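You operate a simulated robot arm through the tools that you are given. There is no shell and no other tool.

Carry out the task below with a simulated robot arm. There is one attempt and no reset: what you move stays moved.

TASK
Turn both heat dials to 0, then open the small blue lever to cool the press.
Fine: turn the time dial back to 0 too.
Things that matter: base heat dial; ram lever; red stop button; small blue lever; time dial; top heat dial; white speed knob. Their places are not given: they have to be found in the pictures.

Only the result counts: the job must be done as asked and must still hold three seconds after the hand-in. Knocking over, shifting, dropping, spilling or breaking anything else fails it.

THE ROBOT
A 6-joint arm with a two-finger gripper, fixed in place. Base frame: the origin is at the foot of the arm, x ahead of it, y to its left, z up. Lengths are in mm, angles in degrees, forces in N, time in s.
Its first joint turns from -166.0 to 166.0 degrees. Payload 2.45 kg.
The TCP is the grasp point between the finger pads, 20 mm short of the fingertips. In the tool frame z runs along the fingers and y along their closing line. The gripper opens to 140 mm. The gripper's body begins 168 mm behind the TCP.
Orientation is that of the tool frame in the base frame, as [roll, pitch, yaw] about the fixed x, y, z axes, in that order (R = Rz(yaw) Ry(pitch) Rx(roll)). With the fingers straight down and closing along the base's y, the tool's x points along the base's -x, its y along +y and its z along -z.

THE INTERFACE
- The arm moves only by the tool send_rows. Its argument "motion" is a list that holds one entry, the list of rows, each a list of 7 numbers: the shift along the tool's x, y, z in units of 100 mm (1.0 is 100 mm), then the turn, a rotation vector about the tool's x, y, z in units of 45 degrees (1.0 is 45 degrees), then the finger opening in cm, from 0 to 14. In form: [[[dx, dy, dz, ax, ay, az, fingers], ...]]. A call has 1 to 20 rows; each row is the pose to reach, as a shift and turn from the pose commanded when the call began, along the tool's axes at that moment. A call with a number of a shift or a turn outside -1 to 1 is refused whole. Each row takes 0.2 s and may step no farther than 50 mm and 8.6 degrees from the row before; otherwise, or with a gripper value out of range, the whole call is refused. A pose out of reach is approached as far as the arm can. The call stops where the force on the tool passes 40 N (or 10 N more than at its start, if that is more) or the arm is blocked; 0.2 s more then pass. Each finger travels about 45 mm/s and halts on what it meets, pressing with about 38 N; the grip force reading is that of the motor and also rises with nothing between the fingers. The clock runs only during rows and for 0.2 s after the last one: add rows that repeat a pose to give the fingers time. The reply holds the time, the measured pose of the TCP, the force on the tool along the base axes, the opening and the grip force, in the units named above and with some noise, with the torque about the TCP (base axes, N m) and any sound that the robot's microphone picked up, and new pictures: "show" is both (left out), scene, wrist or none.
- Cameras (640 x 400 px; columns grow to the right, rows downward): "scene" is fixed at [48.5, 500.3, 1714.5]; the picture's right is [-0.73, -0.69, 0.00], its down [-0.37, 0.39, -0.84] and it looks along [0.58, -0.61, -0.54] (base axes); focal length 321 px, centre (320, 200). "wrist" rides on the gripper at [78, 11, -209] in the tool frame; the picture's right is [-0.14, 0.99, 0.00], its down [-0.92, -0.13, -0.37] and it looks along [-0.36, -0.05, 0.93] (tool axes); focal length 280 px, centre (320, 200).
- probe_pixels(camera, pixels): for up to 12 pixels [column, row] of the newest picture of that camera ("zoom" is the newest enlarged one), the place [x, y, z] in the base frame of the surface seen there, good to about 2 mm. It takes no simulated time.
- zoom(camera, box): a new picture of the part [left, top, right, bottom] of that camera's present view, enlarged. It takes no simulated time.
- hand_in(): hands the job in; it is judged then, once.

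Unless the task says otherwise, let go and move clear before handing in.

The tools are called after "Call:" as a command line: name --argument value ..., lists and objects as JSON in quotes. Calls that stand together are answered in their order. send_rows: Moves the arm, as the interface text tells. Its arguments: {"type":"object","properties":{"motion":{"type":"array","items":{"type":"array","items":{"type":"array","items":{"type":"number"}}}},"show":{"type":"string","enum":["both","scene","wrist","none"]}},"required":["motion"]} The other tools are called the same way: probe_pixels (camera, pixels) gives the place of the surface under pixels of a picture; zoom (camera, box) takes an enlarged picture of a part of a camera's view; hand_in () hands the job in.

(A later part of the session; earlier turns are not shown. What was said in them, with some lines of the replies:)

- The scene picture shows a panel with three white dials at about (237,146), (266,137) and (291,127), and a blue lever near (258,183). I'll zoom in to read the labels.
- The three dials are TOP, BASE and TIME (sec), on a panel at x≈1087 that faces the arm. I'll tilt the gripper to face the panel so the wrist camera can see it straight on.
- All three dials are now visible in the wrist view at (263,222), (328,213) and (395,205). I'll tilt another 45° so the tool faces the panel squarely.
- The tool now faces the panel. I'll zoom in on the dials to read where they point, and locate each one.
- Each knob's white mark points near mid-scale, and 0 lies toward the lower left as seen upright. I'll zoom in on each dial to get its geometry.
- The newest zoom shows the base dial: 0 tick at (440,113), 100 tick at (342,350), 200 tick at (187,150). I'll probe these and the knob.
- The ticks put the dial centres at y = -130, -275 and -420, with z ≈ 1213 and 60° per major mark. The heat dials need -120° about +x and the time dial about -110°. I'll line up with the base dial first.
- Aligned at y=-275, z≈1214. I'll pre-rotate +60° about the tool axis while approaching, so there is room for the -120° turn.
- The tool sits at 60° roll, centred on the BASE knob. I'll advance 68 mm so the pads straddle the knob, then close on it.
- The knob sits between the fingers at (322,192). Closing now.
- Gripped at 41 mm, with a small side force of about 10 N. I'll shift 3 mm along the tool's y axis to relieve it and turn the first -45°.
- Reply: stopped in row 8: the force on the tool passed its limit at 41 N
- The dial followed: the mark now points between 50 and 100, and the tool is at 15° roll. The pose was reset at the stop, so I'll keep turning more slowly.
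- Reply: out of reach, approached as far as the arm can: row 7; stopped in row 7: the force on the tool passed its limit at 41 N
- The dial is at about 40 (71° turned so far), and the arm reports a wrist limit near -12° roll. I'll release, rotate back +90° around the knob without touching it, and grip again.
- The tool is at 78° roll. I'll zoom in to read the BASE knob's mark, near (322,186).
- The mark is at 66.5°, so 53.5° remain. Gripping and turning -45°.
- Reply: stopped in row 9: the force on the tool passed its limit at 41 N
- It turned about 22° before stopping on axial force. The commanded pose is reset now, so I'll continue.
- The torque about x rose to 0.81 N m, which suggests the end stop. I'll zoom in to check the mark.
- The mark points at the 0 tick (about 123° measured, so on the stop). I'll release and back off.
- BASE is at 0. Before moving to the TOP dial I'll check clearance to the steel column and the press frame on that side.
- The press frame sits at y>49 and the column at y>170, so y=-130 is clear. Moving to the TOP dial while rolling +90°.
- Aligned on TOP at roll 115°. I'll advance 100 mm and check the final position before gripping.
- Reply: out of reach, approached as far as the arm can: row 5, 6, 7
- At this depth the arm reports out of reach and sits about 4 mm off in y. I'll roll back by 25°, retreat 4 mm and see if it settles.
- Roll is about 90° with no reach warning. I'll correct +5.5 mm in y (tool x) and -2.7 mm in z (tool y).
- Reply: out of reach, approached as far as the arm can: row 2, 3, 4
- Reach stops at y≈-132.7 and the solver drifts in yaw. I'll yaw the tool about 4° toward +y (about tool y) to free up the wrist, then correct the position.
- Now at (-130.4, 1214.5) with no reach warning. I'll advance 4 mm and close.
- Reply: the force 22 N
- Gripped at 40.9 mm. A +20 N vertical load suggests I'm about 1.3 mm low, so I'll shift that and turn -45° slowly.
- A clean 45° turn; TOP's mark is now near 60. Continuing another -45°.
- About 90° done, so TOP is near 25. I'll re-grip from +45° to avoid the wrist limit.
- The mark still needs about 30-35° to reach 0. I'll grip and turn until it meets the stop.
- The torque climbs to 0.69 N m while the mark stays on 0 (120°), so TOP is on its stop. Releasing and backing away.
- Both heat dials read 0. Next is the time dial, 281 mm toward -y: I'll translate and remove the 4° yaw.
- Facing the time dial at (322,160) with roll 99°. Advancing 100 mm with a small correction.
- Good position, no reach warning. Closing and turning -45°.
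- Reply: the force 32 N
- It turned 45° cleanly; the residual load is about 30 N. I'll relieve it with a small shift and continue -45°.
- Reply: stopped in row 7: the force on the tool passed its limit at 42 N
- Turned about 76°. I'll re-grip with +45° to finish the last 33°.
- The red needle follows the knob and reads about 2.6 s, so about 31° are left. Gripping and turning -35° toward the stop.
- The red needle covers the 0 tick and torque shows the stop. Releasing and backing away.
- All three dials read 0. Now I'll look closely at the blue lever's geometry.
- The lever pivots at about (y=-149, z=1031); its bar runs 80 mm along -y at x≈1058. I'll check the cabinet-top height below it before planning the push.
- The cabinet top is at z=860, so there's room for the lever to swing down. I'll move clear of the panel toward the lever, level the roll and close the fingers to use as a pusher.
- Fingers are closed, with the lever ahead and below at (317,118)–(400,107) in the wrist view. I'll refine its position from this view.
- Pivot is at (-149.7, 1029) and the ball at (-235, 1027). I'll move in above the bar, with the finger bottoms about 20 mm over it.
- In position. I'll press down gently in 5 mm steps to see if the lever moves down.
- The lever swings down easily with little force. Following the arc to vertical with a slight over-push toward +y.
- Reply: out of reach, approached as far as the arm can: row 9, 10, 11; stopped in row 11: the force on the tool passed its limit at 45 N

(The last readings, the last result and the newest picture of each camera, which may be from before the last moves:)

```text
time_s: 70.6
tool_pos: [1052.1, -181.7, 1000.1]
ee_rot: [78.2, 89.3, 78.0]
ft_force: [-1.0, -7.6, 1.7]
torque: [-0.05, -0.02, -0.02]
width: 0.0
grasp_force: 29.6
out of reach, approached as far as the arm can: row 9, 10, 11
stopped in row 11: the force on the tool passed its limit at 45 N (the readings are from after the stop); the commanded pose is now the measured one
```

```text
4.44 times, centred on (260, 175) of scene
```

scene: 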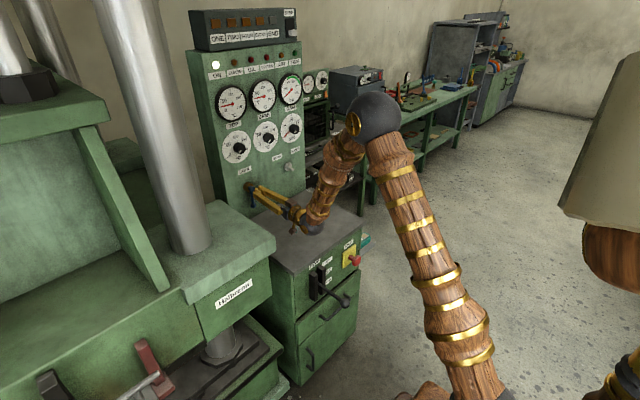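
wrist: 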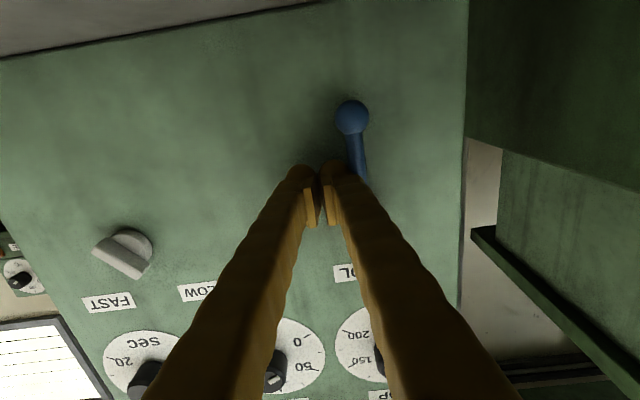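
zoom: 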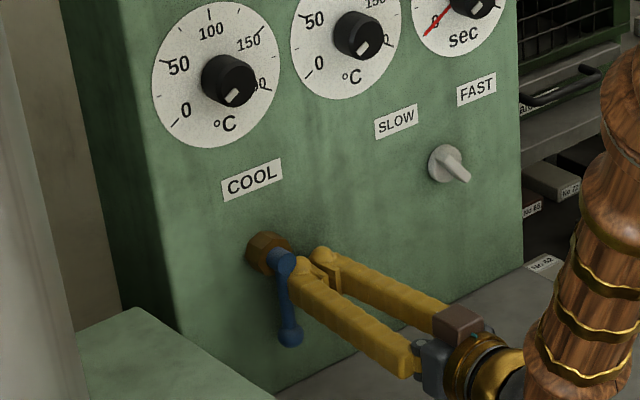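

The lever now hangs nearly vertical and the force rose to 45 N, probably at its stop. I'll measure its angle.

Call:
probe_pixels --camera "zoom" --pixels '[[286, 265], [290, 332], [300, 333], [278, 332], [284, 300], [290, 345]]'

Call:
probe_pixels --camera "wrist" --pixels '[[352, 116], [354, 140], [357, 160], [341, 116], [363, 116], [349, 140], [360, 140]]'

```text
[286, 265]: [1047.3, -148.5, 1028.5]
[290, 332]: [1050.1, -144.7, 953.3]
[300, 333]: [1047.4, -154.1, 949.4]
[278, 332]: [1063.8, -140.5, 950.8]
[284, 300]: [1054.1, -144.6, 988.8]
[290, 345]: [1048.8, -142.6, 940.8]
```

```text
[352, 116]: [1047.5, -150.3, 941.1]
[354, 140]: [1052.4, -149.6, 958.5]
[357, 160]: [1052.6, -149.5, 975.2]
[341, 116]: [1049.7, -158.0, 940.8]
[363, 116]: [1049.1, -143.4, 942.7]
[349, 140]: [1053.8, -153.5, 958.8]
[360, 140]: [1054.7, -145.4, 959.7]
```

The lever is vertical (ball at y=-150, directly below the pivot), turned the full 90°. I'll ease off to -y, then retreat.

Call:
send_rows --motion '[[[0, -0.1, 0, 0, 0, 0, 0], [0, -0.15, -0.1, 0, 0, 0, 0], [0, -0.15, -0.4, 0, 0, 0, 0], [0, -0.15, -0.7, 0, 0, 0, 0], [0, -0.15, -1.0, 0, 0, 0, 0], [0, -0.15, -1.0, 0, 0, 0, 0]]]'

Call:
send_rows --motion '[[[-0.2, -0.2, -0.3, 0, 0, 0, 0], [-0.4, -0.4, -0.6, 0, 0, 0, 0], [-0.6, -0.6, -0.9, 0, 0, 0, 0], [-0.8, -0.8, -1.0, 0, 0, 0, 0], [-1.0, -1.0, -1.0, 0, 0, 0, 0], [-1.0, -1.0, -1.0, 0, 0, 0, 0], [-1.0, -1.0, -1.0, 0, 0, 0, 0], [-1.0, -1.0, -1.0, 0, 0, 0, 0]]]'

Call:
zoom --camera "wrist" --box '[200, 20, 460, 200]'

Call:
zoom --camera "scene" --box '[190, 60, 330, 210]'

```text
time_s: 72.0
tool_pos: [952.3, -197.5, 996.0]
ee_rot: [90.4, 88.7, 90.8]
ft_force: [-0.4, 0.2, -0.6]
torque: [0.0, 0.02, 0.03]
width: 0.0
grasp_force: 29.4
```

scene: 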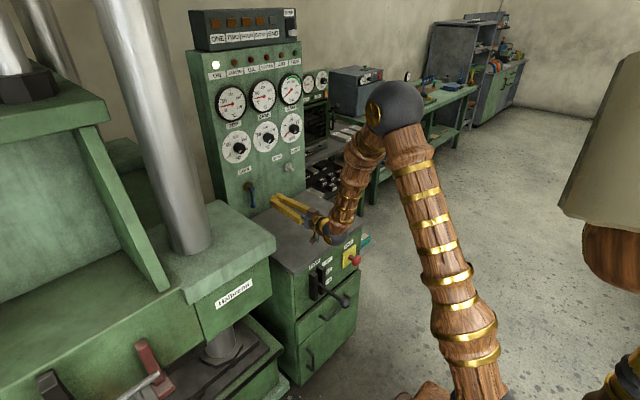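
wrist: 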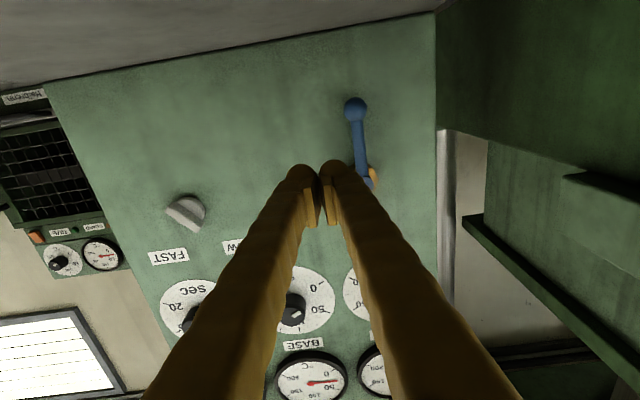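

```text
time_s: 73.8
tool_pos: [850.9, -294.2, 1094.2]
ee_rot: [79.3, 89.3, 79.4]
ft_force: [0.4, -0.8, 0.0]
torque: [-0.01, 0.02, -0.04]
width: 0.0
grasp_force: 29.1
```

scene: 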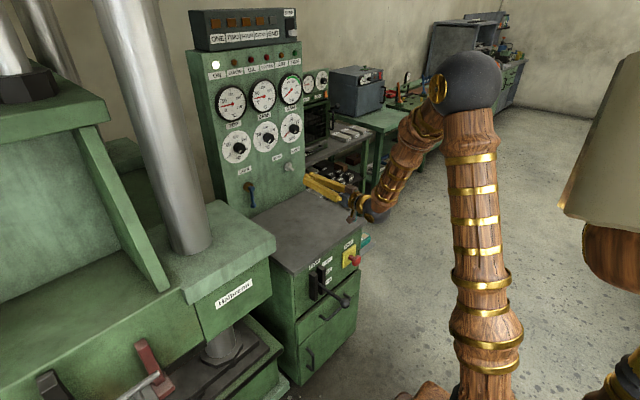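
wrist: 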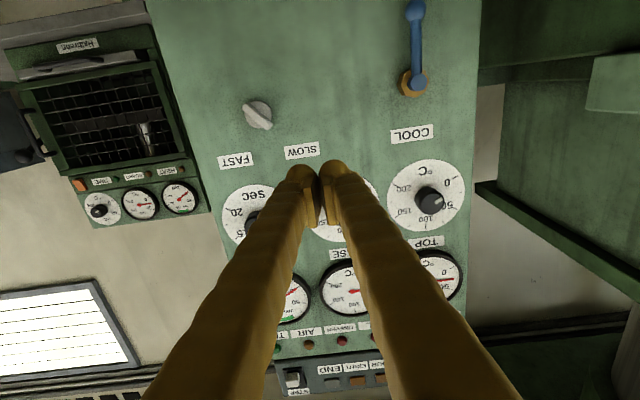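

```text
2.22 times, centred on (330, 110) of wrist
```

zoom: 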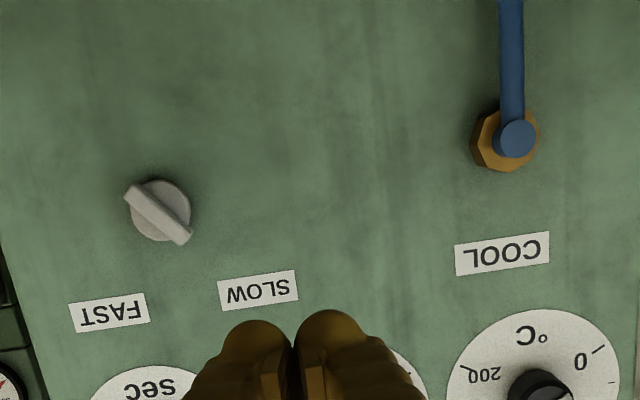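

```text
2.67 times, centred on (260, 135) of scene
```

zoom: 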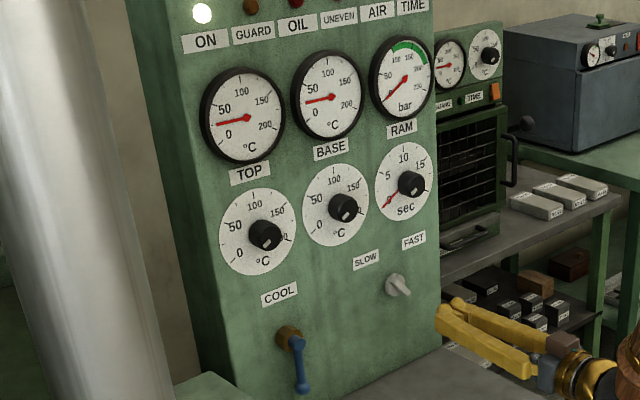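

The lever stays down and the speed knob is unchanged. One last close look at the three dials before handing in.

Call:
zoom --camera "scene" --box '[220, 105, 310, 165]'

```text
6.67 times, centred on (265, 135) of scene
```

zoom: 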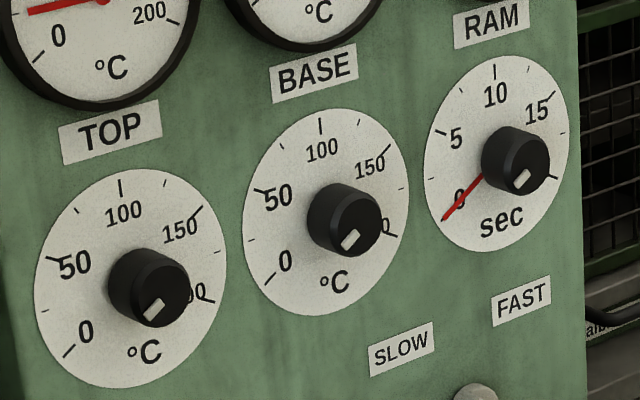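

The TOP, BASE and time marks all point at 0, the blue lever is fully open, and the arm is clear. Handing in.

Call:
hand_in

```text
The job is handed in.
```

The job is done and handed in; no verdict came back after the hand-in. In the last pictures:

- **Heat dials:** TOP and BASE both point at 0, each turned until it met its stop.
- **Time dial:** also at 0, with its red needle on the 0 mark.
- **Blue lever:** swung down a full 90° until it stopped, and it stayed down after I moved away. The panel doesn't mark open or closed. I took down as open because the lever moved that way easily.

The white speed knob looks unchanged, and I saw nothing else moved or knocked. The arm is clear of the panel, with its fingers closed and empty.
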